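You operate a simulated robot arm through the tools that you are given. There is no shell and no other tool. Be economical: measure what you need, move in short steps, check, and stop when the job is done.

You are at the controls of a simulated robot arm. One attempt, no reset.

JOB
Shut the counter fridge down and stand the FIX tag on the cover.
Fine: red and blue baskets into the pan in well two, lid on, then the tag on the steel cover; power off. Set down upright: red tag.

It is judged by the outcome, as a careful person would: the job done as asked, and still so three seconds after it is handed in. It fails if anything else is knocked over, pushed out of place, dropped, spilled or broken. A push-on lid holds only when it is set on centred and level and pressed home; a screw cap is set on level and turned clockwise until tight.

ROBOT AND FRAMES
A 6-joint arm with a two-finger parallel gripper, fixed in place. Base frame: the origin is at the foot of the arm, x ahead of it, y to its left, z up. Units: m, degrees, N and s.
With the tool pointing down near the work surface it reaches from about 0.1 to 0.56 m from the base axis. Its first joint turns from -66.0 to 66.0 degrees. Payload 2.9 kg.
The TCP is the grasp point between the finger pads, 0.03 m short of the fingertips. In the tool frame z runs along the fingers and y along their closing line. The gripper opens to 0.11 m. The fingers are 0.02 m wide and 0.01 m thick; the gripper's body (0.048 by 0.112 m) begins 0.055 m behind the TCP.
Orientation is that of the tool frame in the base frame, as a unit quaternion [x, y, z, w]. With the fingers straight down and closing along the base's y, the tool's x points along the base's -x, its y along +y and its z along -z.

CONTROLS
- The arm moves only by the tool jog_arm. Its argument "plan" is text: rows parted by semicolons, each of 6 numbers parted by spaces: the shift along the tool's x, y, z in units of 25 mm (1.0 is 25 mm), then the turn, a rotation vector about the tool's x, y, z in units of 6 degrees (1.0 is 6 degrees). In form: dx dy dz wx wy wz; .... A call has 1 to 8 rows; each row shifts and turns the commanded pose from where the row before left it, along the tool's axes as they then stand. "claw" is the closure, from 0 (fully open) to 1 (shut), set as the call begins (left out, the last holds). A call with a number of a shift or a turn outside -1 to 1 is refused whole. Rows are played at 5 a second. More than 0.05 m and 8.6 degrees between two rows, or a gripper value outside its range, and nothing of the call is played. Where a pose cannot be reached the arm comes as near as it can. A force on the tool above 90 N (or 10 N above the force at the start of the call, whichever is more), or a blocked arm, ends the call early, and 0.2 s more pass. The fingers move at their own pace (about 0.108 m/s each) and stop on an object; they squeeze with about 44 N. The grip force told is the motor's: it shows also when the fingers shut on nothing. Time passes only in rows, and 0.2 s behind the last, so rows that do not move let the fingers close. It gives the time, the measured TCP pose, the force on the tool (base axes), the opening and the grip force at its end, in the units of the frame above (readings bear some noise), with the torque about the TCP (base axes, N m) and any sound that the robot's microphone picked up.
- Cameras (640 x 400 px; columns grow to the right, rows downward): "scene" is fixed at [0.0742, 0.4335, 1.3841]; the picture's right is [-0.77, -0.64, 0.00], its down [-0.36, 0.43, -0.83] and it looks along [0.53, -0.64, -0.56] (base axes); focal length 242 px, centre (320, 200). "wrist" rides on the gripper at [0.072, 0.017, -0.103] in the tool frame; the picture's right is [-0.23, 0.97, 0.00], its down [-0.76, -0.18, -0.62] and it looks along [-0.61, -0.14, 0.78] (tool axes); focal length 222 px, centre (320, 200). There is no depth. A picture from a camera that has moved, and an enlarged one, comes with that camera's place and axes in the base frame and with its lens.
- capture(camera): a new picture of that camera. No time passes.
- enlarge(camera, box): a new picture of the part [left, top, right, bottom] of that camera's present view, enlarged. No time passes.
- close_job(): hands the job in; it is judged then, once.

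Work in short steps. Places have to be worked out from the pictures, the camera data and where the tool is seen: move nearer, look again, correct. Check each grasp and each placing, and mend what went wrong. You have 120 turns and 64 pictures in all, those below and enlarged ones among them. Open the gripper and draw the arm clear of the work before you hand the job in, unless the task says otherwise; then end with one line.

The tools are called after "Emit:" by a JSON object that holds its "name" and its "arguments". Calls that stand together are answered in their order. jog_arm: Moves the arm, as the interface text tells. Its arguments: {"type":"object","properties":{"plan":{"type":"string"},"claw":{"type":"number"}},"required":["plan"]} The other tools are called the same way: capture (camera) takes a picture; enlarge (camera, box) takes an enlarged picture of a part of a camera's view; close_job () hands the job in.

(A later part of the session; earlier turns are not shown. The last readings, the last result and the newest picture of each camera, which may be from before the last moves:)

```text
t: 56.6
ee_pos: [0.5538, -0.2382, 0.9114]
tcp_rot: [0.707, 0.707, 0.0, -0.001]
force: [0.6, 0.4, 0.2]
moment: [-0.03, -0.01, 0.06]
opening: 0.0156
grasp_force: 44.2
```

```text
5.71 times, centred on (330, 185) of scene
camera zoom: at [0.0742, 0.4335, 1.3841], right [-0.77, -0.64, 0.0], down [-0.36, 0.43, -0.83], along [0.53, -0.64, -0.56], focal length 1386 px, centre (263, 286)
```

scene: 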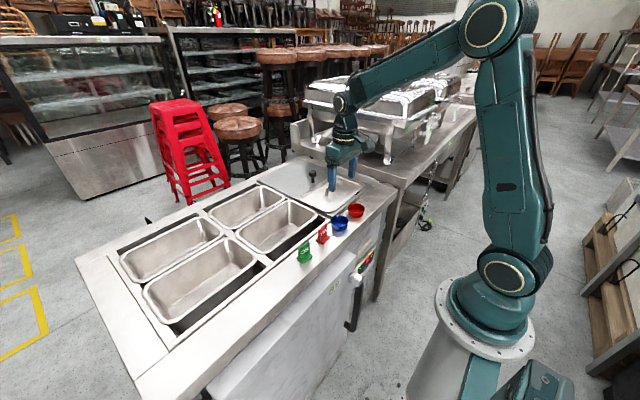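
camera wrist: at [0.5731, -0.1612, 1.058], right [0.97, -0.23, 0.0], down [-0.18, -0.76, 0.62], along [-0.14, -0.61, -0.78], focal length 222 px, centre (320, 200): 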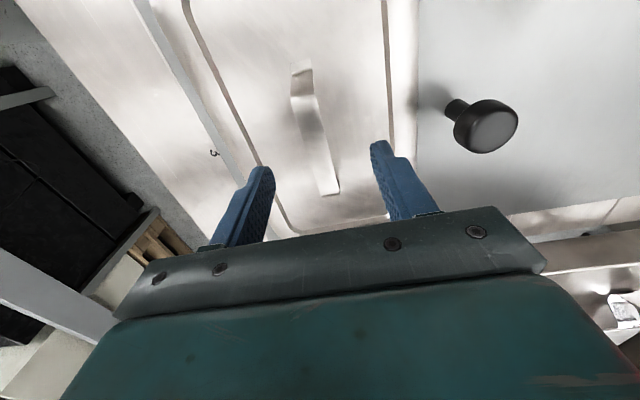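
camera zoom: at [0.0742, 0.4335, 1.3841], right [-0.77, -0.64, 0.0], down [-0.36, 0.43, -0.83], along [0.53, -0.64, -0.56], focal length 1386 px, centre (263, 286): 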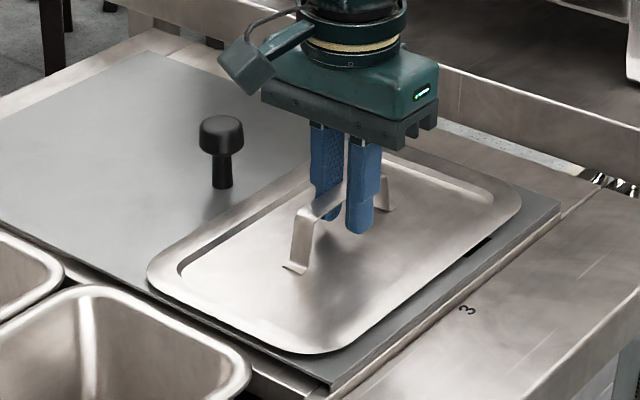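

The bar is gripped (15.6 mm). I'll lift straight up and check the lid is level.

Emit:
{"name": "jog_arm", "arguments": {"plan": "0 0 -0.3 0 0 0;0 0 -0.6 0 0 0;0 0 -0.9 0 0 0;0 0 -0.9 0 0 0;0 0 -0.9 0 0 0;0 0 0 0 0 0"}}

Emit:
{"name": "capture", "arguments": {"camera": "wrist"}}

Emit:
{"name": "enlarge", "arguments": {"camera": "scene", "box": [250, 130, 380, 220]}}

```text
t: 58.0
ee_pos: [0.5548, -0.2349, 1.0029]
tcp_rot: [0.707, 0.707, 0.001, 0.0]
force: [-0.9, 0.4, -2.1]
moment: [0.01, -0.04, -0.01]
opening: 0.0152
grasp_force: 43.8
```

```text
27 pictures are left
camera wrist: at [0.5714, -0.162, 1.1076], right [0.97, -0.23, 0.0], down [-0.18, -0.76, 0.62], along [-0.14, -0.61, -0.78], focal length 222 px, centre (320, 200)
```

wrist: 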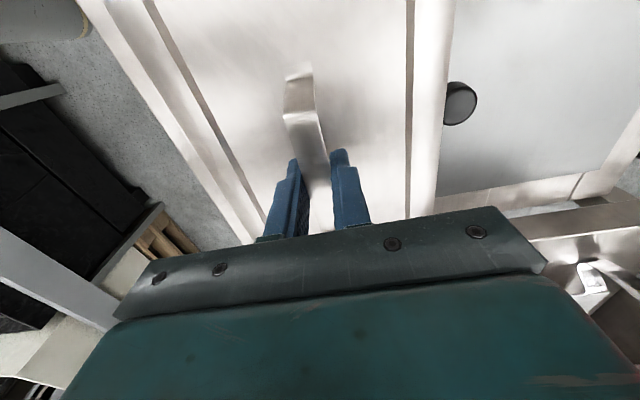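

```text
4.44 times, centred on (315, 175) of scene
camera zoom: at [0.0742, 0.4335, 1.3841], right [-0.77, -0.64, 0.0], down [-0.36, 0.43, -0.83], along [0.53, -0.64, -0.56], focal length 1078 px, centre (342, 311)
```

zoom: 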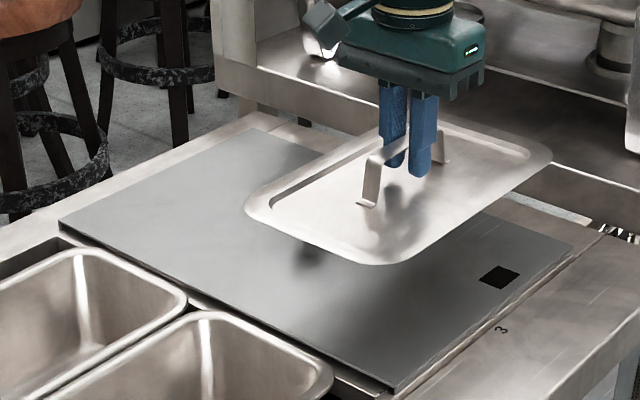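

The lid is level in the grip. I'll carry it over the pan, centre about (0.589, 0.039).

Emit:
{"name": "jog_arm", "arguments": {"plan": "0.6 0.115 0 0 0 0;0.95 0.115 0 0 0 0;0.95 0.115 0 0 0 0;0.95 0.115 0 0 0 0;0.95 0.115 0 0 0 0;0.95 0.115 0 0 0 0"}}

Emit:
{"name": "jog_arm", "arguments": {"plan": "0.95 0.115 0 0 0 0;0.95 0.115 0 0 0 0;0.95 0.115 0 0 0 0;0.95 0.115 0 0 0 0;0.95 0.115 0 0 0 0;0.84 0.115 0 0 0 0;0 0 0 0 0 0"}}

Emit:
{"name": "jog_arm", "arguments": {"plan": "0 0 0.8 0 0 0;0 0 0.8 0 0 0;0 0 0 0 0 0"}}

Emit:
{"name": "capture", "arguments": {"camera": "wrist"}}

Emit:
{"name": "enlarge", "arguments": {"camera": "scene", "box": [220, 150, 340, 270]}}

```text
t: 59.4
ee_pos: [0.5739, -0.1023, 1.0007]
tcp_rot: [0.707, 0.708, 0.0, 0.0]
force: [0.6, -0.1, -2.6]
moment: [-0.02, -0.02, -0.02]
opening: 0.0155
grasp_force: 44.0
```

```text
t: 61.0
ee_pos: [0.5904, 0.0385, 1.0021]
tcp_rot: [0.707, 0.707, 0.0, 0.0]
force: [-0.2, -0.4, -1.8]
moment: [0.01, -0.04, -0.01]
opening: 0.0152
grasp_force: 43.9
```

```text
t: 61.8
ee_pos: [0.5921, 0.0364, 0.9611]
tcp_rot: [0.707, 0.707, 0.0, 0.0]
force: [-0.6, -0.2, -3.2]
moment: [-0.04, 0.02, -0.03]
opening: 0.0154
grasp_force: 44.6
```

```text
25 pictures are left
camera wrist: at [0.6077, 0.1096, 1.0655], right [0.97, -0.23, 0.0], down [-0.18, -0.76, 0.62], along [-0.14, -0.61, -0.78], focal length 222 px, centre (320, 200)
```

wrist: 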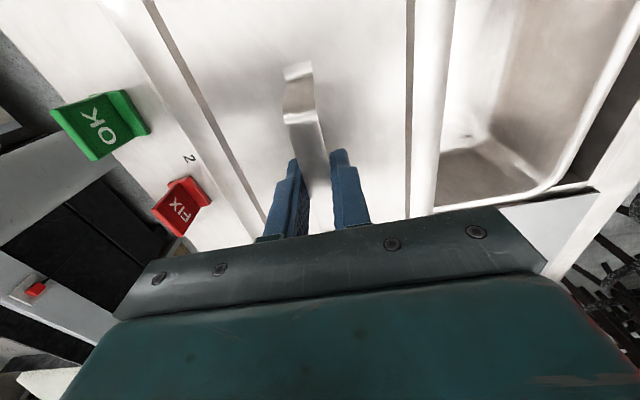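

```text
3.33 times, centred on (280, 210) of scene
camera zoom: at [0.0742, 0.4335, 1.3841], right [-0.77, -0.64, 0.0], down [-0.36, 0.43, -0.83], along [0.53, -0.64, -0.56], focal length 808 px, centre (453, 167)
```

zoom: 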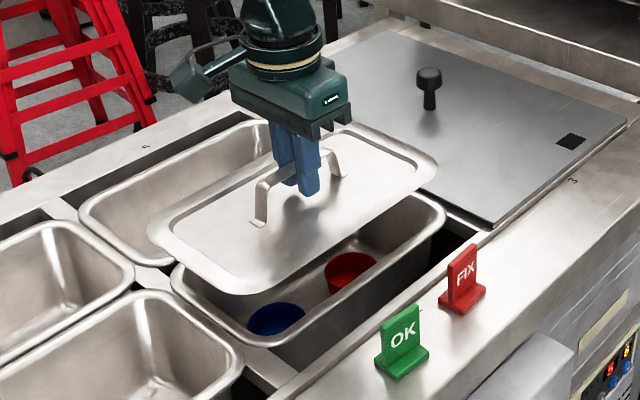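

The lid hangs over the pan and both baskets are visible beneath it. I'll lower to about 1 cm above the rim and compare the outlines closely.

Emit:
{"name": "jog_arm", "arguments": {"plan": "0 0 0.8 0 0 0;0 0 0.7 0 0 0;0 0 0 0 0 0"}}

Emit:
{"name": "enlarge", "arguments": {"camera": "scene", "box": [230, 170, 340, 260]}}

Emit:
{"name": "capture", "arguments": {"camera": "wrist"}}

```text
t: 62.6
ee_pos: [0.5904, 0.0395, 0.924]
tcp_rot: [0.707, 0.707, 0.0, 0.0]
force: [-0.2, 0.1, -2.3]
moment: [0.02, 0.0, -0.02]
opening: 0.0157
grasp_force: 43.6
```

```text
4.44 times, centred on (285, 215) of scene
camera zoom: at [0.0742, 0.4335, 1.3841], right [-0.77, -0.64, 0.0], down [-0.36, 0.43, -0.83], along [0.53, -0.64, -0.56], focal length 1078 px, centre (476, 133)
```

zoom: 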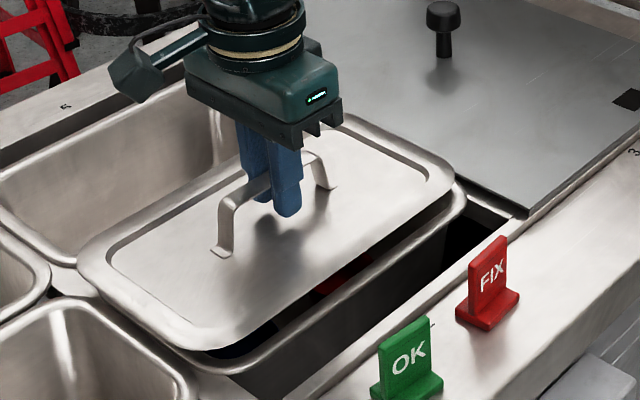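

```text
22 pictures are left
camera wrist: at [0.6066, 0.1112, 1.0275], right [0.97, -0.23, 0.0], down [-0.18, -0.76, 0.62], along [-0.14, -0.61, -0.78], focal length 222 px, centre (320, 200)
```

wrist: 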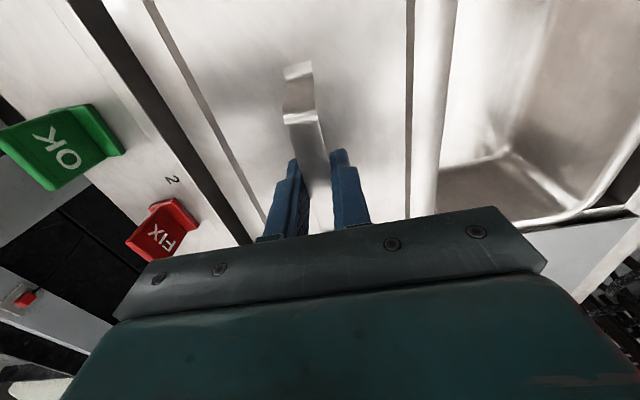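

The lid appears roughly 7–10 mm too far in +x and about 4 mm in +y relative to the rim. I'll correct and lower closer, then compare again.

Emit:
{"name": "jog_arm", "arguments": {"plan": "-0.16 -0.3 0 0 0 0;0 0 0.4 0 0 0;0 0 0 0 0 0"}}

Emit:
{"name": "enlarge", "arguments": {"camera": "scene", "box": [235, 175, 325, 265]}}

```text
t: 63.4
ee_pos: [0.5804, 0.035, 0.9119]
tcp_rot: [0.707, 0.707, 0.0, 0.0]
force: [0.3, 0.7, -2.6]
moment: [0.03, 0.0, 0.03]
opening: 0.0154
grasp_force: 44.2
```

```text
4.44 times, centred on (280, 220) of scene
camera zoom: at [0.0742, 0.4335, 1.3841], right [-0.77, -0.64, 0.0], down [-0.36, 0.43, -0.83], along [0.53, -0.64, -0.56], focal length 1078 px, centre (498, 111)
```

zoom: 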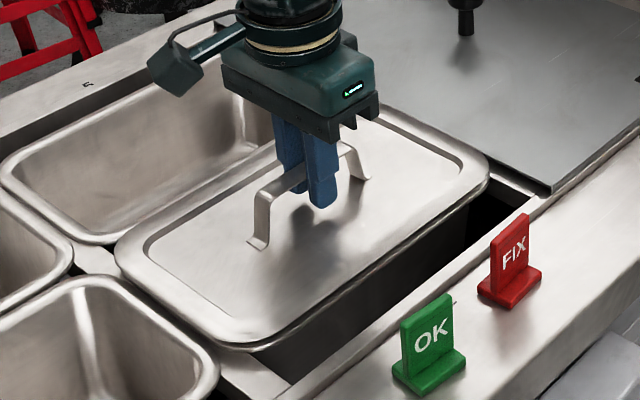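

Emit:
{"name": "enlarge", "arguments": {"camera": "scene", "box": [294, 198, 324, 222]}}

Emit:
{"name": "enlarge", "arguments": {"camera": "scene", "box": [230, 225, 274, 260]}}

```text
16.00 times, centred on (309, 210) of scene
camera zoom: at [0.0742, 0.4335, 1.3841], right [-0.77, -0.64, 0.0], down [-0.36, 0.43, -0.83], along [0.53, -0.64, -0.56], focal length 3880 px, centre (496, 40)
```

zoom: 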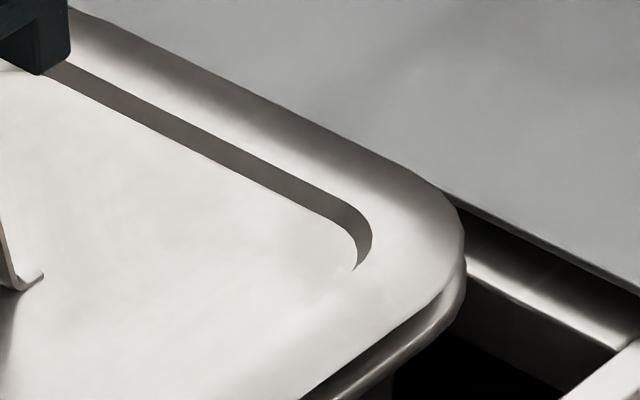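

```text
11.43 times, centred on (252, 242) of scene
camera zoom: at [0.0742, 0.4335, 1.3841], right [-0.77, -0.64, 0.0], down [-0.36, 0.43, -0.83], along [0.53, -0.64, -0.56], focal length 2772 px, centre (1097, -286)
```

zoom: 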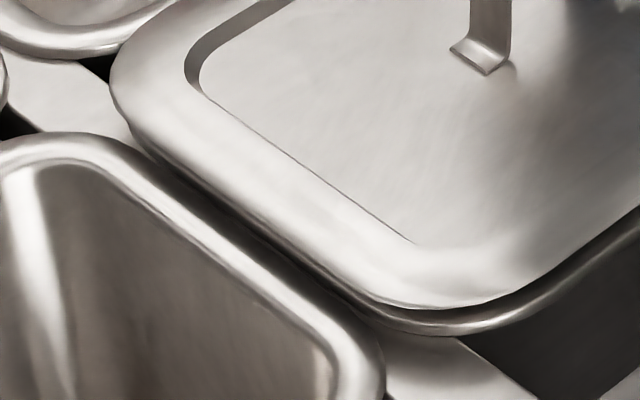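

The outlines now agree within 2–3 mm at both visible corners, with roughly 1 cm of height left. I'll lower in small steps and watch for contact.

Emit:
{"name": "jog_arm", "arguments": {"plan": "0 0 0.2 0 0 0;0 0 0 0 0 0"}}

Emit:
{"name": "jog_arm", "arguments": {"plan": "0 0 0.12 0 0 0;0 0 0 0 0 0"}}

Emit:
{"name": "jog_arm", "arguments": {"plan": "0 0 0.1 0 0 0;0 0 0 0 0 0"}}

```text
t: 64.0
ee_pos: [0.5817, 0.0339, 0.9075]
tcp_rot: [0.707, 0.707, 0.0, 0.0]
force: [-0.2, -1.0, -2.9]
moment: [-0.02, -0.01, 0.01]
opening: 0.0156
grasp_force: 43.5
```

```text
t: 64.6
ee_pos: [0.5843, 0.035, 0.9057]
tcp_rot: [0.707, 0.707, 0.001, 0.001]
force: [-4.6, -1.8, 9.2]
moment: [0.19, 0.09, 0.07]
opening: 0.0154
grasp_force: 43.9
```

```text
t: 65.2
ee_pos: [0.5833, 0.0349, 0.9053]
tcp_rot: [0.706, 0.708, 0.002, 0.002]
force: [-1.7, -1.6, 28.2]
moment: [0.07, -0.04, 0.03]
opening: 0.0157
grasp_force: 44.1
```

Contact came at TCP z≈0.906, with a light sideways reaction toward -x and -y. I'll look at how the lid sits before pressing.

Emit:
{"name": "enlarge", "arguments": {"camera": "scene", "box": [294, 198, 324, 222]}}

Emit:
{"name": "enlarge", "arguments": {"camera": "scene", "box": [230, 225, 274, 260]}}

```text
16.00 times, centred on (309, 210) of scene
camera zoom: at [0.0736, 0.4334, 1.3841], right [-0.77, -0.64, 0.0], down [-0.36, 0.43, -0.83], along [0.53, -0.64, -0.56], focal length 3880 px, centre (496, 40)
```

zoom: 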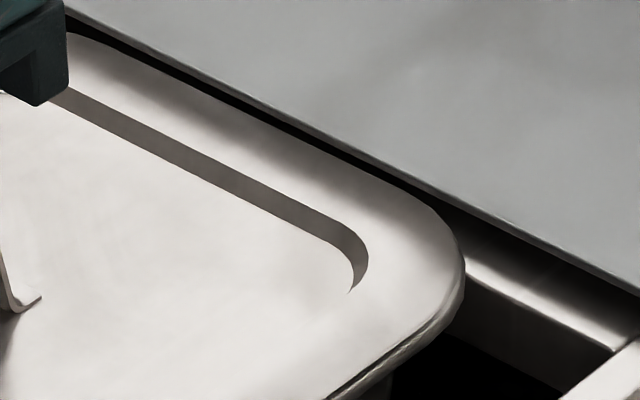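

```text
11.43 times, centred on (252, 242) of scene
camera zoom: at [0.0736, 0.4334, 1.3841], right [-0.77, -0.64, 0.0], down [-0.36, 0.43, -0.83], along [0.53, -0.64, -0.56], focal length 2772 px, centre (1097, -286)
```

zoom: 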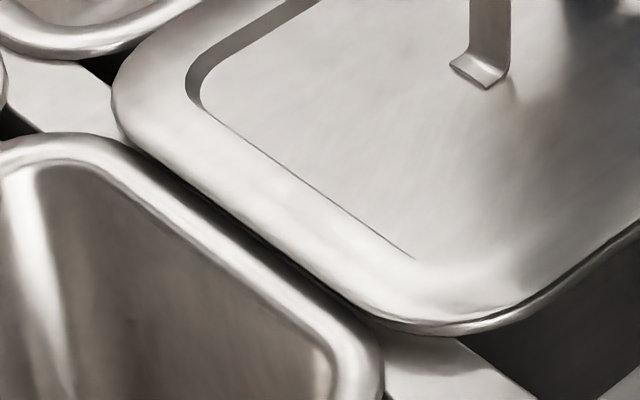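

Lid and pan outlines now line up. I'll press down in small increments and watch for a seating sound or a drop.

Emit:
{"name": "jog_arm", "arguments": {"plan": "0 0 0.1 0 0 0;0 0 0.1 0 0 0;0 0 0 0 0 0"}}

Emit:
{"name": "jog_arm", "arguments": {"plan": "0 0 0.1 0 0 0;0 0 0 0 0 0"}}

```text
t: 66.0
ee_pos: [0.5824, 0.0342, 0.903]
tcp_rot: [0.707, 0.707, 0.002, 0.003]
force: [-8.1, 0.8, 41.5]
moment: [-0.18, 0.67, -0.04]
opening: 0.0157
grasp_force: 44.7
```

```text
t: 66.6
ee_pos: [0.5832, 0.0353, 0.9013]
tcp_rot: [0.707, 0.707, 0.005, 0.003]
force: [-12.5, -5.6, 55.1]
moment: [1.22, 1.11, 0.27]
opening: 0.0155
grasp_force: 44.2
```

The reaction pushes toward -x and -y, so the lid still sits slightly too far +x/+y. I'll relieve the force, nudge it about 2.5 mm -x and 1.5 mm -y, and press again.

Emit:
{"name": "jog_arm", "arguments": {"plan": "0 0 -0.35 0 0 0;-0.06 -0.1 0 0 0 0;0 0 0 0 0 0"}}

Emit:
{"name": "jog_arm", "arguments": {"plan": "0 0 0.15 0 0 0;0 0 0.1 0 0 0;0 0 0 0 0 0"}}

Emit:
{"name": "jog_arm", "arguments": {"plan": "0 0 0.1 0 0 0;0 0 0.1 0 0 0;0 0 0 0 0 0"}}

```text
t: 67.4
ee_pos: [0.5783, 0.0357, 0.9021]
tcp_rot: [0.706, 0.708, -0.002, -0.001]
force: [1.8, 2.2, 4.7]
moment: [0.29, -0.17, 0.03]
opening: 0.0153
grasp_force: 43.9
```

```text
t: 68.2
ee_pos: [0.5791, 0.033, 0.9008]
tcp_rot: [0.708, 0.706, 0.002, 0.002]
force: [-16.3, -0.2, 46.1]
moment: [-0.54, 0.92, -0.22]
opening: 0.0153
grasp_force: 44.5
```

```text
t: 69.0
ee_pos: [0.579, 0.0343, 0.9018]
tcp_rot: [0.708, 0.707, 0.002, 0.004]
force: [-24.3, -5.2, 67.8]
moment: [-0.7, 1.16, 0.05]
opening: 0.0154
grasp_force: 44.3
```

Emit:
{"name": "enlarge", "arguments": {"camera": "scene", "box": [294, 198, 324, 222]}}

Emit:
{"name": "enlarge", "arguments": {"camera": "scene", "box": [230, 190, 320, 260]}}

```text
16.00 times, centred on (309, 210) of scene
camera zoom: at [0.0724, 0.4333, 1.3842], right [-0.77, -0.64, 0.0], down [-0.36, 0.43, -0.83], along [0.53, -0.64, -0.56], focal length 3880 px, centre (496, 40)
```

zoom: 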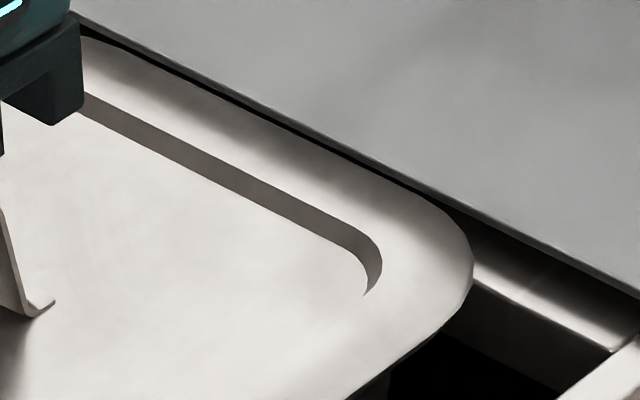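

```text
5.71 times, centred on (275, 225) of scene
camera zoom: at [0.0724, 0.4333, 1.3842], right [-0.77, -0.64, 0.0], down [-0.36, 0.43, -0.83], along [0.53, -0.64, -0.56], focal length 1386 px, centre (577, 57)
```

zoom: 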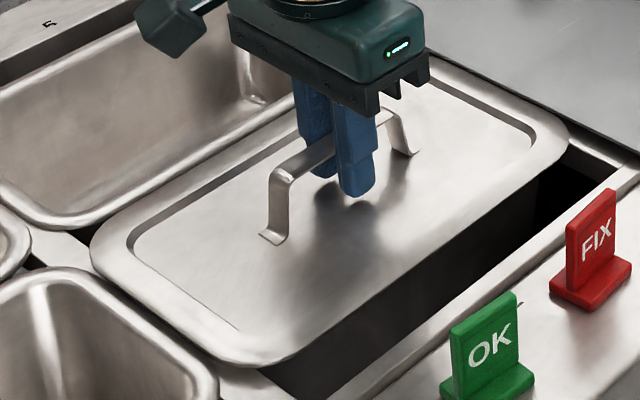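

No seating sound yet. I'll relieve the load, release the bar, rise, and look from above to judge centring and level.

Emit:
{"name": "jog_arm", "arguments": {"plan": "0 0 -0.35 0 0 0;0 0 0 0 0 0"}}

Emit:
{"name": "jog_arm", "arguments": {"plan": "0 0 0 0 0 0;0 0 0 0 0 0;0 0 -1 0 0 0;0 0 -1 0 0 0;0 0 -1 0 0 0;0 0 -1 0 0 0;0 0 0 0 0 0", "claw": 0.5}}

Emit:
{"name": "capture", "arguments": {"camera": "wrist"}}

Emit:
{"name": "enlarge", "arguments": {"camera": "scene", "box": [230, 190, 330, 260]}}

```text
t: 69.6
ee_pos: [0.5802, 0.0336, 0.902]
tcp_rot: [0.707, 0.707, 0.001, 0.001]
force: [2.4, -7.1, 16.9]
moment: [0.03, -0.24, -0.17]
opening: 0.0154
grasp_force: 44.6
```

```text
t: 71.2
ee_pos: [0.5787, 0.0336, 1.0015]
tcp_rot: [0.708, 0.706, 0.0, 0.0]
force: [0.3, 0.3, 0.3]
moment: [-0.02, -0.03, 0.01]
opening: 0.0551
grasp_force: 0.1
```

```text
14 pictures are left
camera wrist: at [0.5949, 0.1059, 1.1047], right [0.97, -0.23, 0.0], down [-0.18, -0.76, 0.62], along [-0.14, -0.61, -0.78], focal length 222 px, centre (320, 200)
```

wrist: 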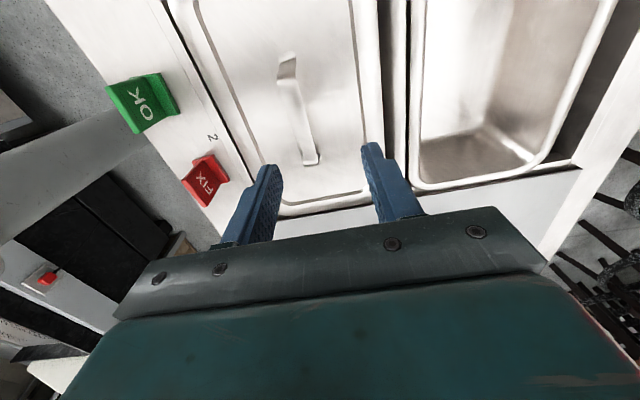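

```text
5.71 times, centred on (280, 225) of scene
camera zoom: at [0.0742, 0.4335, 1.3841], right [-0.77, -0.64, 0.0], down [-0.36, 0.43, -0.83], along [0.53, -0.64, -0.56], focal length 1386 px, centre (549, 57)
```

zoom: 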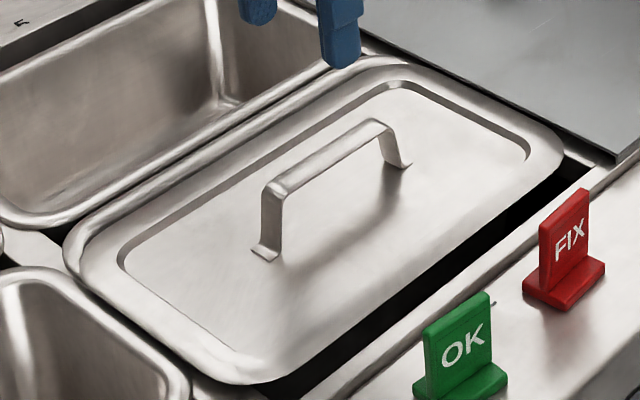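

A sliver of the pan's far rim now shows beyond the lid, so the lid may sit too far -x. I'll zoom in on that edge.

Emit:
{"name": "enlarge", "arguments": {"camera": "scene", "box": [226, 198, 290, 258]}}

Emit:
{"name": "enlarge", "arguments": {"camera": "wrist", "box": [160, 0, 440, 240]}}

```text
6.67 times, centred on (258, 228) of scene
camera zoom: at [0.0742, 0.4335, 1.3841], right [-0.77, -0.64, 0.0], down [-0.36, 0.43, -0.83], along [0.53, -0.64, -0.56], focal length 1617 px, centre (733, 13)
```

zoom: 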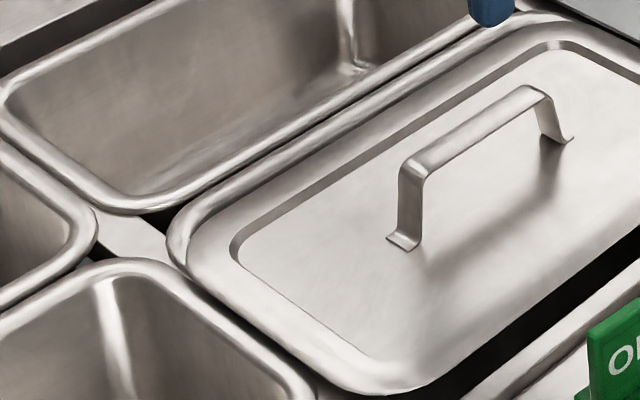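

```text
1.67 times, centred on (300, 120) of wrist
camera zoom: at [0.5949, 0.1059, 1.1047], right [0.97, -0.23, 0.0], down [-0.18, -0.76, 0.62], along [-0.14, -0.61, -0.78], focal length 370 px, centre (353, 333)
```

zoom: 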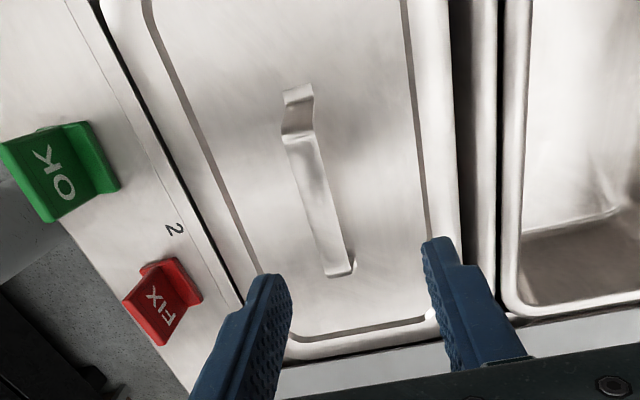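

The pan's far rim shows by several mm, so the lid needs to go back about +4.5 mm in x. I'll regrip the bar, lift slightly, shift and set it down again.

Emit:
{"name": "jog_arm", "arguments": {"plan": "0 0 1 0 0 0;0 0 1 0 0 0;0 0 1 0 0 0;0 0 0.8 0 0 0;0 0 0 0 0 0"}}

Emit:
{"name": "jog_arm", "arguments": {"plan": "0 0 0 0 0 0;0 0 0 0 0 0;0 0 0 0 0 0;0 0 0 0 0 0", "claw": 1}}

Emit:
{"name": "jog_arm", "arguments": {"plan": "0 0 -0.2 0 0 0;0 0 -0.2 0 0 0;0 0 -0.2 0 0 0;0 0 0 0 0 0"}}

```text
t: 72.4
ee_pos: [0.5781, 0.0335, 0.9065]
tcp_rot: [0.707, 0.707, 0.0, 0.0]
force: [-0.6, 0.4, -0.1]
moment: [0.02, 0.0, -0.01]
opening: 0.055
grasp_force: 0.0
```

```text
t: 73.4
ee_pos: [0.5764, 0.0341, 0.9067]
tcp_rot: [0.707, 0.707, 0.0, 0.0]
force: [-0.1, 0.3, -0.6]
moment: [-0.05, 0.03, 0.06]
opening: 0.0158
grasp_force: 44.3
```

```text
t: 74.4
ee_pos: [0.5797, 0.0328, 0.9218]
tcp_rot: [0.707, 0.707, 0.0, 0.001]
force: [0.2, 0.2, -2.1]
moment: [-0.02, -0.02, 0.0]
opening: 0.0157
grasp_force: 43.8
```

The lid came away freely, so it was not home. I'll shift +5 mm in x and lower gently to light contact, reading the sideways force.

Emit:
{"name": "jog_arm", "arguments": {"plan": "0 0.2 0 0 0 0;0 0 0.2 0 0 0;0 0 0.2 0 0 0;0 0 0 0 0 0"}}

Emit:
{"name": "jog_arm", "arguments": {"plan": "0 0 0.12 0 0 0;0 0 0 0 0 0"}}

Emit:
{"name": "jog_arm", "arguments": {"plan": "0 0 0.12 0 0 0;0 0 0 0 0 0"}}

Emit:
{"name": "enlarge", "arguments": {"camera": "scene", "box": [230, 198, 322, 258]}}

```text
t: 75.4
ee_pos: [0.5844, 0.0327, 0.9117]
tcp_rot: [0.707, 0.707, 0.0, 0.0]
force: [-0.7, 0.9, -2.5]
moment: [0.0, 0.0, 0.01]
opening: 0.0158
grasp_force: 44.4
```

```text
t: 76.0
ee_pos: [0.585, 0.0333, 0.9081]
tcp_rot: [0.707, 0.707, -0.001, 0.0]
force: [0.3, -0.1, -2.0]
moment: [-0.01, 0.0, 0.02]
opening: 0.0158
grasp_force: 43.6
```

```text
t: 76.6
ee_pos: [0.5841, 0.0347, 0.906]
tcp_rot: [0.707, 0.707, 0.001, 0.001]
force: [-0.8, -0.8, 0.5]
moment: [0.34, -0.19, 0.04]
opening: 0.0156
grasp_force: 44.4
```

```text
6.67 times, centred on (276, 228) of scene
camera zoom: at [0.0741, 0.4335, 1.3841], right [-0.77, -0.64, 0.0], down [-0.36, 0.43, -0.83], along [0.53, -0.64, -0.56], focal length 1617 px, centre (613, 13)
```

zoom: 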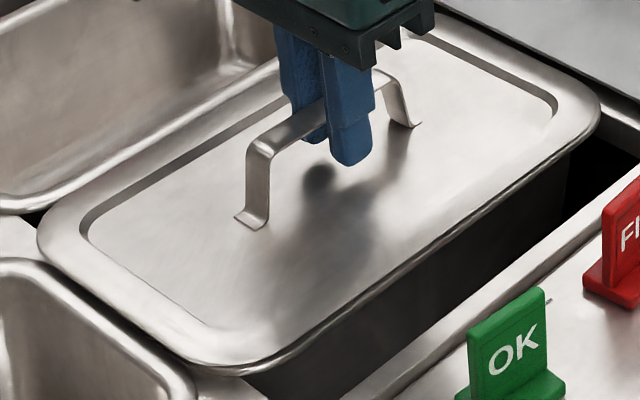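

Contact began at the far +y corner; the outlines match well. I'll continue pressing in small steps and watch the moments.

Emit:
{"name": "jog_arm", "arguments": {"plan": "0 0 0.1 0 0 0;0 0 0 0 0 0"}}

Emit:
{"name": "jog_arm", "arguments": {"plan": "0 0 0.1 0 0 0;0 0 0 0 0 0"}}

Emit:
{"name": "jog_arm", "arguments": {"plan": "0 0 0.1 0 0 0;0 0 0 0 0 0"}}

```text
t: 77.2
ee_pos: [0.5846, 0.0335, 0.9042]
tcp_rot: [0.707, 0.707, 0.001, 0.001]
force: [-6.7, -2.7, 19.8]
moment: [0.91, 0.13, 0.22]
opening: 0.0156
grasp_force: 44.7
```

```text
t: 77.8
ee_pos: [0.5857, 0.0332, 0.9026]
tcp_rot: [0.708, 0.707, 0.002, 0.002]
force: [1.6, -0.7, 26.9]
moment: [-0.12, 0.0, -0.02]
opening: 0.0152
grasp_force: 44.1
```

```text
t: 78.4
ee_pos: [0.585, 0.0348, 0.9013]
tcp_rot: [0.707, 0.707, 0.003, 0.003]
force: [6.0, -1.0, 27.3]
moment: [-0.02, -0.02, -0.04]
opening: 0.0154
grasp_force: 44.2
```

The moments vanished while the lid kept descending at a steady 27 N, so it is sliding on. I'll keep pressing.

Emit:
{"name": "jog_arm", "arguments": {"plan": "0 0 0.1 0 0 0;0 0 0.1 0 0 0;0 0 0 0 0 0"}}

Emit:
{"name": "jog_arm", "arguments": {"plan": "0 0 0.1 0 0 0;0 0 0.1 0 0 0;0 0 0 0 0 0"}}

```text
t: 79.2
ee_pos: [0.5836, 0.034, 0.9008]
tcp_rot: [0.708, 0.707, 0.004, 0.004]
force: [-7.3, -1.1, 51.0]
moment: [0.0, 0.67, 0.07]
opening: 0.0154
grasp_force: 43.6
```

```text
t: 80.0
ee_pos: [0.5861, 0.0343, 0.9007]
tcp_rot: [0.706, 0.708, 0.007, 0.005]
force: [-24.1, 2.7, 78.9]
moment: [0.34, 1.13, -0.01]
opening: 0.0157
grasp_force: 43.8
```

It has bottomed at z≈0.9007 with 79 N and near-zero moments apart from the arm's own tilt. I'll back off the load and tug very lightly to see whether it holds.

Emit:
{"name": "jog_arm", "arguments": {"plan": "0 0 -0.2 0 0 0;0 0 -0.2 0 0 0;0 0 0 0 0 0"}}

Emit:
{"name": "jog_arm", "arguments": {"plan": "0 0 -0.12 0 0 0;0 0 0 0 0 0"}}

Emit:
{"name": "enlarge", "arguments": {"camera": "scene", "box": [230, 198, 322, 258]}}

```text
t: 80.8
ee_pos: [0.586, 0.0335, 0.9006]
tcp_rot: [0.707, 0.707, 0.003, 0.002]
force: [6.0, 6.0, 22.8]
moment: [1.5, -0.09, -0.17]
opening: 0.0152
grasp_force: 44.1
```

```text
t: 81.4
ee_pos: [0.5839, 0.0337, 0.9003]
tcp_rot: [0.708, 0.706, 0.0, 0.0]
force: [7.9, -0.6, 9.3]
moment: [0.23, -0.35, 0.04]
opening: 0.0155
grasp_force: 43.9
```

```text
6.67 times, centred on (276, 228) of scene
camera zoom: at [0.0742, 0.4334, 1.3841], right [-0.77, -0.64, 0.0], down [-0.36, 0.43, -0.83], along [0.53, -0.64, -0.56], focal length 1617 px, centre (613, 13)
```

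zoom: 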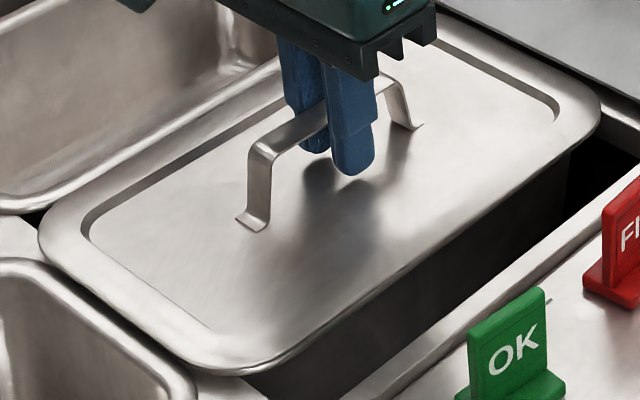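

The rim slivers are gone and the lid looks flush. I'll continue a gentle tug to see whether it is retained.

Emit:
{"name": "jog_arm", "arguments": {"plan": "0 0 -0.12 0 0 0;0 0 0 0 0 0"}}

Emit:
{"name": "jog_arm", "arguments": {"plan": "0 0 -0.12 0 0 0;0 0 0 0 0 0"}}

```text
t: 82.0
ee_pos: [0.5817, 0.034, 0.9012]
tcp_rot: [0.708, 0.707, -0.002, -0.002]
force: [-0.6, -0.7, -2.1]
moment: [0.01, 0.0, -0.02]
opening: 0.0154
grasp_force: 44.1
```

```text
t: 82.6
ee_pos: [0.5845, 0.034, 0.9062]
tcp_rot: [0.707, 0.707, -0.001, -0.001]
force: [-0.1, 0.0, -2.8]
moment: [-0.05, 0.01, 0.01]
opening: 0.0155
grasp_force: 44.0
```

The lid lifts with only its own weight, so this is a rest-on lid with no snap. I'll lower it back, press to confirm it is seated, release, and check it is level and centred.

Emit:
{"name": "jog_arm", "arguments": {"plan": "0 0 0.1 0 0 0;0 0 0.12 0 0 0;0 0 0.1 0 0 0;0 0 0 0 0 0"}}

Emit:
{"name": "jog_arm", "arguments": {"plan": "0 0 0.15 0 0 0;0 0 0.15 0 0 0;0 0 0 0 0 0"}}

Emit:
{"name": "jog_arm", "arguments": {"plan": "0 0 -0.2 0 0 0;0 0 -0.15 0 0 0;0 0 0 0 0 0"}}

```text
t: 83.6
ee_pos: [0.5847, 0.0334, 0.9003]
tcp_rot: [0.707, 0.707, 0.001, 0.001]
force: [0.8, 0.4, 3.7]
moment: [-0.79, 0.01, -0.02]
opening: 0.0151
grasp_force: 44.1
```

```text
t: 84.4
ee_pos: [0.5842, 0.0322, 0.8992]
tcp_rot: [0.707, 0.707, 0.005, 0.003]
force: [-19.7, 4.8, 62.3]
moment: [0.19, 0.85, -0.16]
opening: 0.0157
grasp_force: 44.2
```

```text
t: 85.2
ee_pos: [0.5858, 0.0337, 0.8997]
tcp_rot: [0.707, 0.707, 0.002, 0.0]
force: [-0.2, 4.5, 17.4]
moment: [1.11, -0.25, -0.02]
opening: 0.0153
grasp_force: 43.9
```

The lid is seated and steady under load. I'll release, rise, and move above the FIX tag, whose plate runs along y with its top near (0.43, -0.007, 0.904).

Emit:
{"name": "jog_arm", "arguments": {"plan": "0 0 -0.15 0 0 0;0 0 0 0 0 0"}}

Emit:
{"name": "jog_arm", "arguments": {"plan": "0 0 0 0 0 0;0 0 0 0 0 0;0 0 -0.5 0 0 0;0 0 -1 0 0 0;0 0 -1 0 0 0;0 0 -1 0 0 0;0 0 -0.6 0 0 0;0 0 0 0 0 0", "claw": 0.55}}

Emit:
{"name": "jog_arm", "arguments": {"plan": "-0.24 -0.88 0 0 0 0;-0.24 -0.88 0 0 0 0;-0.24 -0.88 0 0 0 0;-0.24 -0.88 0 0 0 0;-0.24 -0.88 0 0 0 0;-0.24 -0.88 0 0 0 0;-0.24 -0.88 0 0 0 0;0 0 0 0 0 0"}}

Emit:
{"name": "capture", "arguments": {"camera": "wrist"}}

```text
t: 85.8
ee_pos: [0.583, 0.0329, 0.9028]
tcp_rot: [0.708, 0.707, -0.002, -0.002]
force: [-0.1, -0.3, -2.3]
moment: [-0.02, 0.02, -0.03]
opening: 0.0154
grasp_force: 44.0
```

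```text
t: 87.6
ee_pos: [0.5839, 0.0319, 1.0058]
tcp_rot: [0.707, 0.707, 0.0, 0.0]
force: [0.2, -0.7, -0.9]
moment: [0.01, 0.04, -0.03]
opening: 0.0496
grasp_force: 0.0
```

```text
t: 89.4
ee_pos: [0.4294, -0.0094, 1.0089]
tcp_rot: [0.707, 0.707, 0.0, 0.0]
force: [-0.3, -0.2, 0.2]
moment: [0.01, 0.0, -0.03]
opening: 0.0496
grasp_force: 0.1
```

```text
8 pictures are left
camera wrist: at [0.4465, 0.0633, 1.1134], right [0.97, -0.23, 0.0], down [-0.18, -0.76, 0.62], along [-0.14, -0.61, -0.78], focal length 222 px, centre (320, 200)
```

wrist: 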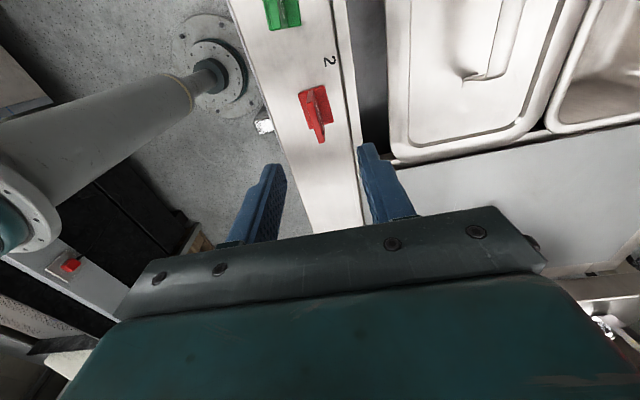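

Emit:
{"name": "enlarge", "arguments": {"camera": "wrist", "box": [270, 70, 370, 160]}}

```text
4.44 times, centred on (320, 115) of wrist
camera zoom: at [0.4465, 0.0633, 1.1134], right [0.97, -0.23, 0.0], down [-0.18, -0.76, 0.62], along [-0.14, -0.61, -0.78], focal length 987 px, centre (320, 578)
```

zoom: 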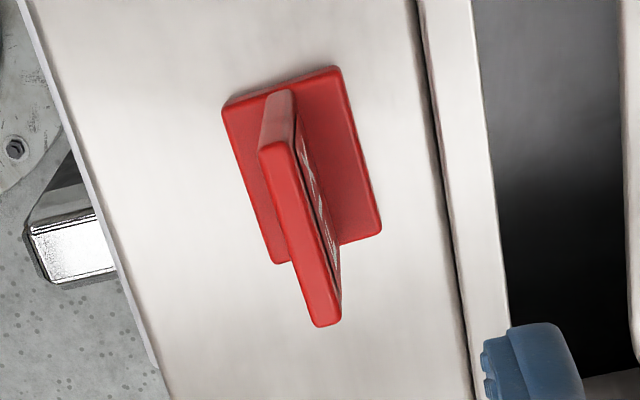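

The plate's top is at (0.426, -0.008), about 6 mm thick and running along y. I'll shift, lower so the tips stay above the base, and close.

Emit:
{"name": "jog_arm", "arguments": {"plan": "0.03 -0.14 1 0 0 0;0 0 1 0 0 0;0 0 1 0 0 0;0 0 0.7 0 0 0;0 0 0.42 0 0 0;0 0 0 0 0 0"}}

Emit:
{"name": "jog_arm", "arguments": {"plan": "0 0 0 0 0 0;0 0 0 0 0 0;0 0 0 0 0 0;0 0 0 0 0 0", "claw": 1}}

Emit:
{"name": "jog_arm", "arguments": {"plan": "0 0 -0.3 0 0 0;0 0 -0.6 0 0 0;0 0 -0.9 0 0 0;0 0 -0.9 0 0 0;0 0 -0.9 0 0 0;0 0 0 0 0 0"}}

```text
t: 90.8
ee_pos: [0.4259, -0.0079, 0.9043]
tcp_rot: [0.707, 0.707, 0.0, 0.0]
force: [0.2, 0.1, 0.1]
moment: [0.03, 0.02, 0.0]
opening: 0.0498
grasp_force: 0.0
```

```text
t: 91.8
ee_pos: [0.4257, -0.0074, 0.9045]
tcp_rot: [0.707, 0.707, 0.0, 0.0]
force: [-0.4, -1.4, -0.2]
moment: [0.01, -0.01, 0.02]
opening: 0.006
grasp_force: 43.8
```

```text
t: 93.2
ee_pos: [0.4265, -0.0079, 0.9961]
tcp_rot: [0.707, 0.707, 0.0, 0.0]
force: [-0.2, 0.2, -0.2]
moment: [0.0, 0.0, -0.01]
opening: 0.006
grasp_force: 44.0
```

The tag is gripped (6.0 mm) and lifted. I'll carry it above the clear area of the steel cover, near (0.53, -0.20), and lower part way.

Emit:
{"name": "jog_arm", "arguments": {"plan": "-0.96 0.52 0 0 0 0;-0.96 0.52 0 0 0 0;-0.96 0.52 0 0 0 0;-0.96 0.52 0 0 0 0;-0.96 0.52 0 0 0 0;-0.96 0.52 0 0 0 0;-0.96 0.52 0 0 0 0;-0.96 0.52 0 0 0 0"}}

Emit:
{"name": "jog_arm", "arguments": {"plan": "0 0 1 0 0 0;0 0 1 0 0 0;0 0 0.8 0 0 0;0 0 0 0 0 0"}}

Emit:
{"name": "enlarge", "arguments": {"camera": "scene", "box": [230, 130, 380, 250]}}

```text
t: 95.0
ee_pos: [0.5296, -0.2001, 0.9969]
tcp_rot: [0.707, 0.707, 0.0, 0.001]
force: [0.1, 0.3, -0.5]
moment: [0.0, -0.02, -0.01]
opening: 0.0059
grasp_force: 44.2
```

```text
t: 96.0
ee_pos: [0.5291, -0.1994, 0.9229]
tcp_rot: [0.707, 0.707, 0.0, 0.0]
force: [0.0, -0.2, -0.6]
moment: [0.01, 0.0, 0.0]
opening: 0.0063
grasp_force: 44.2
```

```text
3.33 times, centred on (305, 190) of scene
camera zoom: at [0.0742, 0.4335, 1.3841], right [-0.77, -0.64, 0.0], down [-0.36, 0.43, -0.83], along [0.53, -0.64, -0.56], focal length 808 px, centre (370, 233)
```

zoom: 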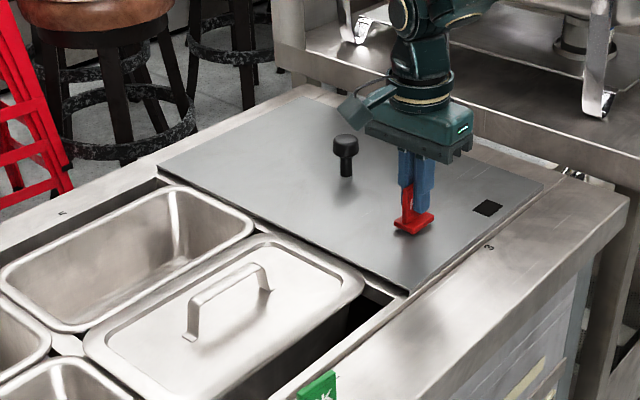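

The lid sits well on the pan and the tag hangs upright over the cover. I'll lower in small steps to contact.

Emit:
{"name": "jog_arm", "arguments": {"plan": "0 0 0.2 0 0 0;0 0 0 0 0 0"}}

Emit:
{"name": "jog_arm", "arguments": {"plan": "0 0 0.12 0 0 0;0 0 0 0 0 0"}}

Emit:
{"name": "jog_arm", "arguments": {"plan": "0 0 0.1 0 0 0;0 0 0 0 0 0"}}

```text
t: 96.6
ee_pos: [0.5291, -0.1988, 0.9183]
tcp_rot: [0.707, 0.708, 0.001, 0.0]
force: [-0.7, -1.2, 2.9]
moment: [0.0, 0.06, -0.02]
opening: 0.0061
grasp_force: 43.5
```

```text
t: 97.2
ee_pos: [0.529, -0.1985, 0.9193]
tcp_rot: [0.707, 0.707, 0.002, 0.002]
force: [-10.8, 1.3, 33.2]
moment: [0.19, 0.48, 0.02]
opening: 0.0061
grasp_force: 43.9
```

```text
t: 97.8
ee_pos: [0.5304, -0.1981, 0.9166]
tcp_rot: [0.707, 0.707, 0.001, 0.003]
force: [-9.1, -0.4, 34.5]
moment: [-0.03, 0.41, 0.01]
opening: 0.006
grasp_force: 44.3
```

Contact with the cover. I'll relieve the load, open a little, and withdraw upward.

Emit:
{"name": "jog_arm", "arguments": {"plan": "0 0 -0.18 0 0 0;0 0 0 0 0 0"}}

Emit:
{"name": "jog_arm", "arguments": {"plan": "0 0 0 0 0 0;0 0 0 0 0 0;0 0 -0.5 0 0 0;0 0 -1 0 0 0;0 0 -1 0 0 0;0 0 -1 0 0 0;0 0 -1 0 0 0;0 0 0 0 0 0", "claw": 0.65}}

Emit:
{"name": "enlarge", "arguments": {"camera": "scene", "box": [250, 130, 400, 290]}}

```text
t: 98.4
ee_pos: [0.53, -0.199, 0.9159]
tcp_rot: [0.707, 0.707, 0.0, 0.0]
force: [2.8, -0.1, 5.7]
moment: [-0.12, -0.1, 0.09]
opening: 0.006
grasp_force: 44.0
```

```text
t: 100.2
ee_pos: [0.5323, -0.2014, 1.0309]
tcp_rot: [0.707, 0.707, 0.0, 0.0]
force: [-0.1, -0.1, -0.1]
moment: [-0.03, -0.01, -0.01]
opening: 0.0386
grasp_force: 0.0
```

```text
2.50 times, centred on (325, 210) of scene
camera zoom: at [0.0742, 0.4335, 1.3841], right [-0.77, -0.64, 0.0], down [-0.36, 0.43, -0.83], along [0.53, -0.64, -0.56], focal length 606 px, centre (308, 175)
```

zoom: 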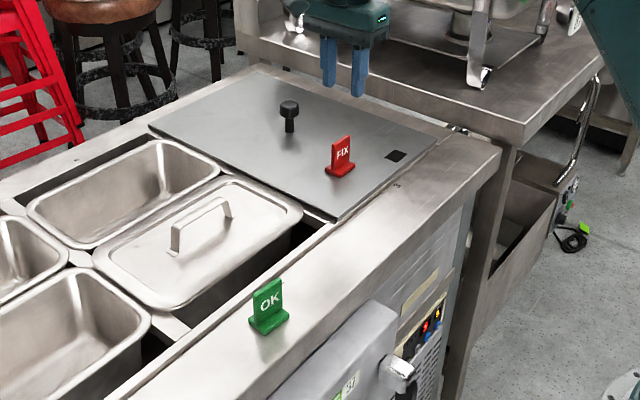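

The FIX tag stands upright on the cover and the lid is on. For power off, the fridge's control panel is on the front face near (0.387, -0.22…-0.31, 0.56). I'll turn the wrist back, retreat in front of the counter and look at the panel.

Emit:
{"name": "jog_arm", "arguments": {"plan": "0 0 -0.8 0 0 -1;0 0 0 0 0 -1;0 0 0 0 0 -1;0 0 0 0 0 -1;0 0 0 0 0 -1;0 0 0 0 0 -1;0 0 0 0 0 -1;0 0 0 0 0 -1", "claw": 0}}

Emit:
{"name": "jog_arm", "arguments": {"plan": "0 0 0 0 0 -1;0 0 0 0 0 -1;0 0 0 0 0 -1;0 0 0 0 0 -1;0 0 0 0 0 -1;0 0 0 0 0 -1;0 0 0 0 0 -1;0 0 0 0 0 0"}}

Emit:
{"name": "jog_arm", "arguments": {"plan": "0.95 -0.14 0 0 0 0;0.95 -0.14 0 0 0 0;0.95 -0.14 0 0 0 0;0.95 -0.14 0 0 0 0;0.95 -0.14 0 0 0 0;0.95 -0.14 0 0 0 0;0.95 -0.14 0 0 0 0;0.95 -0.14 0 0 0 0"}}

Emit:
{"name": "jog_arm", "arguments": {"plan": "0.95 -0.14 0 0 0 0;0.95 -0.14 0 0 0 0;0.95 -0.14 0 0 0 0;0.95 -0.14 0 0 0 0;0.95 -0.14 0 0 0 0;0.95 -0.14 0 0 0 0;0 0 0 0 0 0"}}

```text
t: 102.0
ee_pos: [0.5309, -0.2002, 1.0497]
tcp_rot: [0.357, 0.934, 0.0, 0.0]
force: [-0.7, -0.1, 0.0]
moment: [0.01, 0.02, -0.01]
opening: 0.1101
grasp_force: 0.1
```

```text
t: 103.8
ee_pos: [0.5316, -0.1999, 1.051]
tcp_rot: [-0.001, 1.0, 0.0, 0.0]
force: [0.2, -0.4, -0.6]
moment: [0.0, 0.0, 0.02]
opening: 0.1099
grasp_force: 0.1
```

```text
t: 105.6
ee_pos: [0.34, -0.2271, 1.0502]
tcp_rot: [0.0, 1.0, 0.0, 0.0]
force: [0.1, -0.9, 0.0]
moment: [0.05, 0.0, -0.01]
opening: 0.11
grasp_force: 0.0
```

```text
t: 107.2
ee_pos: [0.1953, -0.2491, 1.0496]
tcp_rot: [0.0, 1.0, 0.0, 0.0]
force: [-0.5, 0.4, 0.2]
moment: [0.0, 0.03, 0.02]
opening: 0.11
grasp_force: 0.1
```

Now I'll tilt the tool about its y axis so the fingers begin pointing at the front panel, then check the pose.

Emit:
{"name": "jog_arm", "arguments": {"plan": "0 0 1 0 0 0;0 0 1 0 0 0;0 0 1 0 0 0;0 0 1 0 0 0;0 0 1 0 0 0;0 0 1 0 0 0;0 0 1 0 0 0;0 0 1 0 0 0", "claw": 1}}

Emit:
{"name": "jog_arm", "arguments": {"plan": "0 0 0 0 -1 0;0 0 0 0 -1 0;0 0 0 0 -1 0;0 0 0 0 -1 0;0 0 0 0 -1 0;0 0 0 0 -1 0;0 0 0 0 -1 0;0 0 0 0 -1 0"}}

Emit:
{"name": "capture", "arguments": {"camera": "wrist"}}

```text
t: 109.0
ee_pos: [0.1991, -0.2487, 0.8485]
tcp_rot: [0.0, 1.0, 0.0, 0.001]
force: [0.0, 0.2, -0.4]
moment: [-0.02, -0.01, 0.01]
opening: 0.0
grasp_force: 37.9
```

```text
t: 110.8
ee_pos: [0.3004, -0.2012, 0.8538]
tcp_rot: [0.0, 0.913, -0.001, 0.407]
force: [-0.4, 0.4, -0.1]
moment: [-0.02, 0.0, 0.03]
opening: 0.0
grasp_force: 37.8
out of reach, approached as far as the arm can: row 3, 4, 5, 6, 7, 8
```

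```text
4 pictures are left
camera wrist: at [0.1751, -0.184, 0.8703], right [0.15, 0.97, 0.17], down [0.05, -0.18, 0.98], along [0.99, -0.14, -0.07], focal length 222 px, centre (320, 200)
```

wrist: 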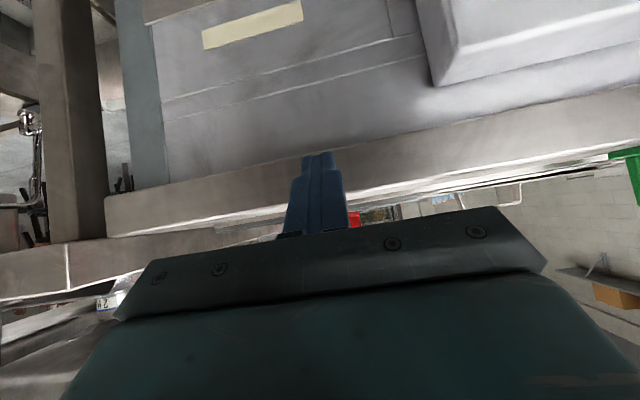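

The 48° tilt is out of reach this close to the base, but about 30° suffices to press with the fingertips. I'll tilt back to 30° and see where the arm settles.

Emit:
{"name": "jog_arm", "arguments": {"plan": "0 0 0 0 1 0;0 0 0 0 1 0;0 0 0 0 1 0;0 0 0 0 0 0"}}

```text
t: 111.8
ee_pos: [0.3008, -0.2013, 0.8528]
tcp_rot: [0.0, 0.966, 0.001, 0.258]
force: [0.7, -1.5, 0.4]
moment: [0.0, 0.03, 0.01]
opening: 0.0001
grasp_force: 37.4
```

Settled at 30° at (0.301, -0.201, 0.853). I'll back off to x≈0.25, y≈-0.25 and descend in front of the panel.

Emit:
{"name": "jog_arm", "arguments": {"plan": "0.866 -0.98 -0.5 0 0 0;0.866 -0.98 -0.5 0 0 0;0.5 0 0.866 0 0 0;0.5 0 0.866 0 0 0;0.5 0 0.866 0 0 0;0.5 0 0.866 0 0 0"}}

Emit:
{"name": "jog_arm", "arguments": {"plan": "0.5 0 0.866 0 0 0;0.5 0 0.866 0 0 0;0.5 0 0.866 0 0 0;0.5 0 0.866 0 0 0;0.4 0 0.7 0 0 0;0 0 0 0 0 0"}}

```text
t: 113.2
ee_pos: [0.2568, -0.2501, 0.7543]
tcp_rot: [0.0, 0.966, 0.0, 0.258]
force: [-0.7, 1.3, 0.4]
moment: [0.02, -0.03, -0.01]
opening: 0.0
grasp_force: 37.7
out of reach, approached as far as the arm can: row 2
```

```text
t: 114.6
ee_pos: [0.2579, -0.2475, 0.6331]
tcp_rot: [0.001, 0.966, 0.0, 0.257]
force: [0.1, 0.0, 0.0]
moment: [-0.03, 0.04, -0.01]
opening: 0.0003
grasp_force: 38.4
out of reach, approached as far as the arm can: row 1
```

I'm in front of the panel, but the fingers would hide it from the wrist camera. I'll rise 6 cm and take an enlarged picture of it.

Emit:
{"name": "jog_arm", "arguments": {"plan": "-0.5 0 -0.866 0 0 0;-0.5 0 -0.866 0 0 0;-0.25 0 -0.433 0 0 0;0 0 0 0 0 0"}}

Emit:
{"name": "enlarge", "arguments": {"camera": "wrist", "box": [220, 60, 420, 185]}}

```text
t: 115.6
ee_pos: [0.2564, -0.2467, 0.6954]
tcp_rot: [0.0, 0.966, 0.001, 0.258]
force: [-1.0, -0.3, -1.1]
moment: [0.02, -0.01, -0.02]
opening: 0.0001
grasp_force: 37.8
```

```text
3.20 times, centred on (320, 122) of wrist
camera zoom: at [0.1418, -0.2301, 0.7503], right [0.2, 0.97, 0.11], down [0.35, -0.18, 0.92], along [0.92, -0.14, -0.38], focal length 711 px, centre (320, 448)
```

zoom: 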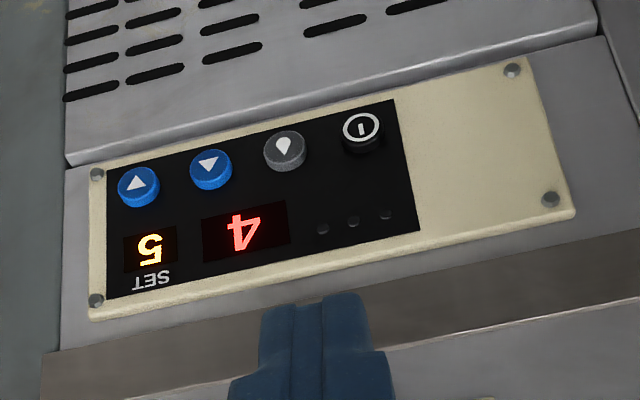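

The power button (⏻) is the black one at about (0.383, -0.231, 0.505), and the displays are still lit. I'll align in y and descend in front of it, staying clear of the panel.

Emit:
{"name": "jog_arm", "arguments": {"plan": "0 0.64 0 0 0 0;0.5 0 0.866 0 0 0;0.5 0 0.866 0 0 0;0.5 0 0.866 0 0 0;0.5 0 0.866 0 0 0;0.5 0 0.866 0 0 0;0.5 0 0.866 0 0 0;0.4 0 0.69 0 0 0"}}

Emit:
{"name": "jog_arm", "arguments": {"plan": "-0.866 0 0.5 0 0 0;-0.866 0 0.5 0 0 0;-0.6 0 0.346 0 0 0;0 0 0 0 0 0"}}

```text
t: 117.4
ee_pos: [0.2556, -0.2313, 0.5256]
tcp_rot: [0.0, 0.966, -0.001, 0.259]
force: [0.5, -0.4, 0.1]
moment: [0.01, -0.03, 0.0]
opening: 0.0
grasp_force: 38.0
```

```text
t: 118.4
ee_pos: [0.3201, -0.2311, 0.5267]
tcp_rot: [0.001, 0.966, 0.0, 0.258]
force: [0.1, 0.5, 0.3]
moment: [0.05, 0.03, 0.01]
opening: 0.0
grasp_force: 38.0
```

The fingertip's leading edge should be about 4 cm short of the button. I'll advance in small steps, watching force and sound.

Emit:
{"name": "jog_arm", "arguments": {"plan": "-0.866 0 0.5 0 0 0;0 0 0 0 0 0"}}

Emit:
{"name": "jog_arm", "arguments": {"plan": "-0.26 0 0.15 0 0 0;0 0 0 0 0 0"}}

Emit:
{"name": "jog_arm", "arguments": {"plan": "-0.17 0 0.1 0 0 0;0 0 0 0 0 0"}}

```text
t: 119.0
ee_pos: [0.346, -0.2317, 0.5262]
tcp_rot: [0.0, 0.966, 0.0, 0.26]
force: [0.3, 0.9, 0.5]
moment: [-0.03, 0.01, -0.02]
opening: 0.0
grasp_force: 37.5
```

```text
t: 119.6
ee_pos: [0.3551, -0.2324, 0.5261]
tcp_rot: [0.0, 0.966, -0.001, 0.259]
force: [1.2, -0.3, 0.6]
moment: [0.0, 0.0, -0.05]
opening: 0.0
grasp_force: 37.3
```

```text
t: 120.2
ee_pos: [0.3608, -0.2321, 0.5255]
tcp_rot: [0.0, 0.966, 0.0, 0.259]
force: [0.7, 0.1, 0.0]
moment: [0.02, 0.0, -0.02]
opening: 0.0
grasp_force: 37.5
```

Emit:
{"name": "jog_arm", "arguments": {"plan": "-0.13 0 0.075 0 0 0;0 0 0 0 0 0"}}

Emit:
{"name": "jog_arm", "arguments": {"plan": "-0.13 0 0.075 0 0 0;0 0 0 0 0 0"}}

```text
t: 120.8
ee_pos: [0.364, -0.2308, 0.5259]
tcp_rot: [0.0, 0.966, 0.001, 0.259]
force: [-0.4, 1.0, -0.3]
moment: [0.01, 0.03, 0.02]
opening: 0.0
grasp_force: 38.0
```

```text
t: 121.4
ee_pos: [0.3673, -0.2309, 0.5267]
tcp_rot: [0.0, 0.966, 0.0, 0.257]
force: [-3.7, 0.4, -2.1]
moment: [0.02, 0.09, -0.01]
opening: 0.0
grasp_force: 37.8
heard: click
```

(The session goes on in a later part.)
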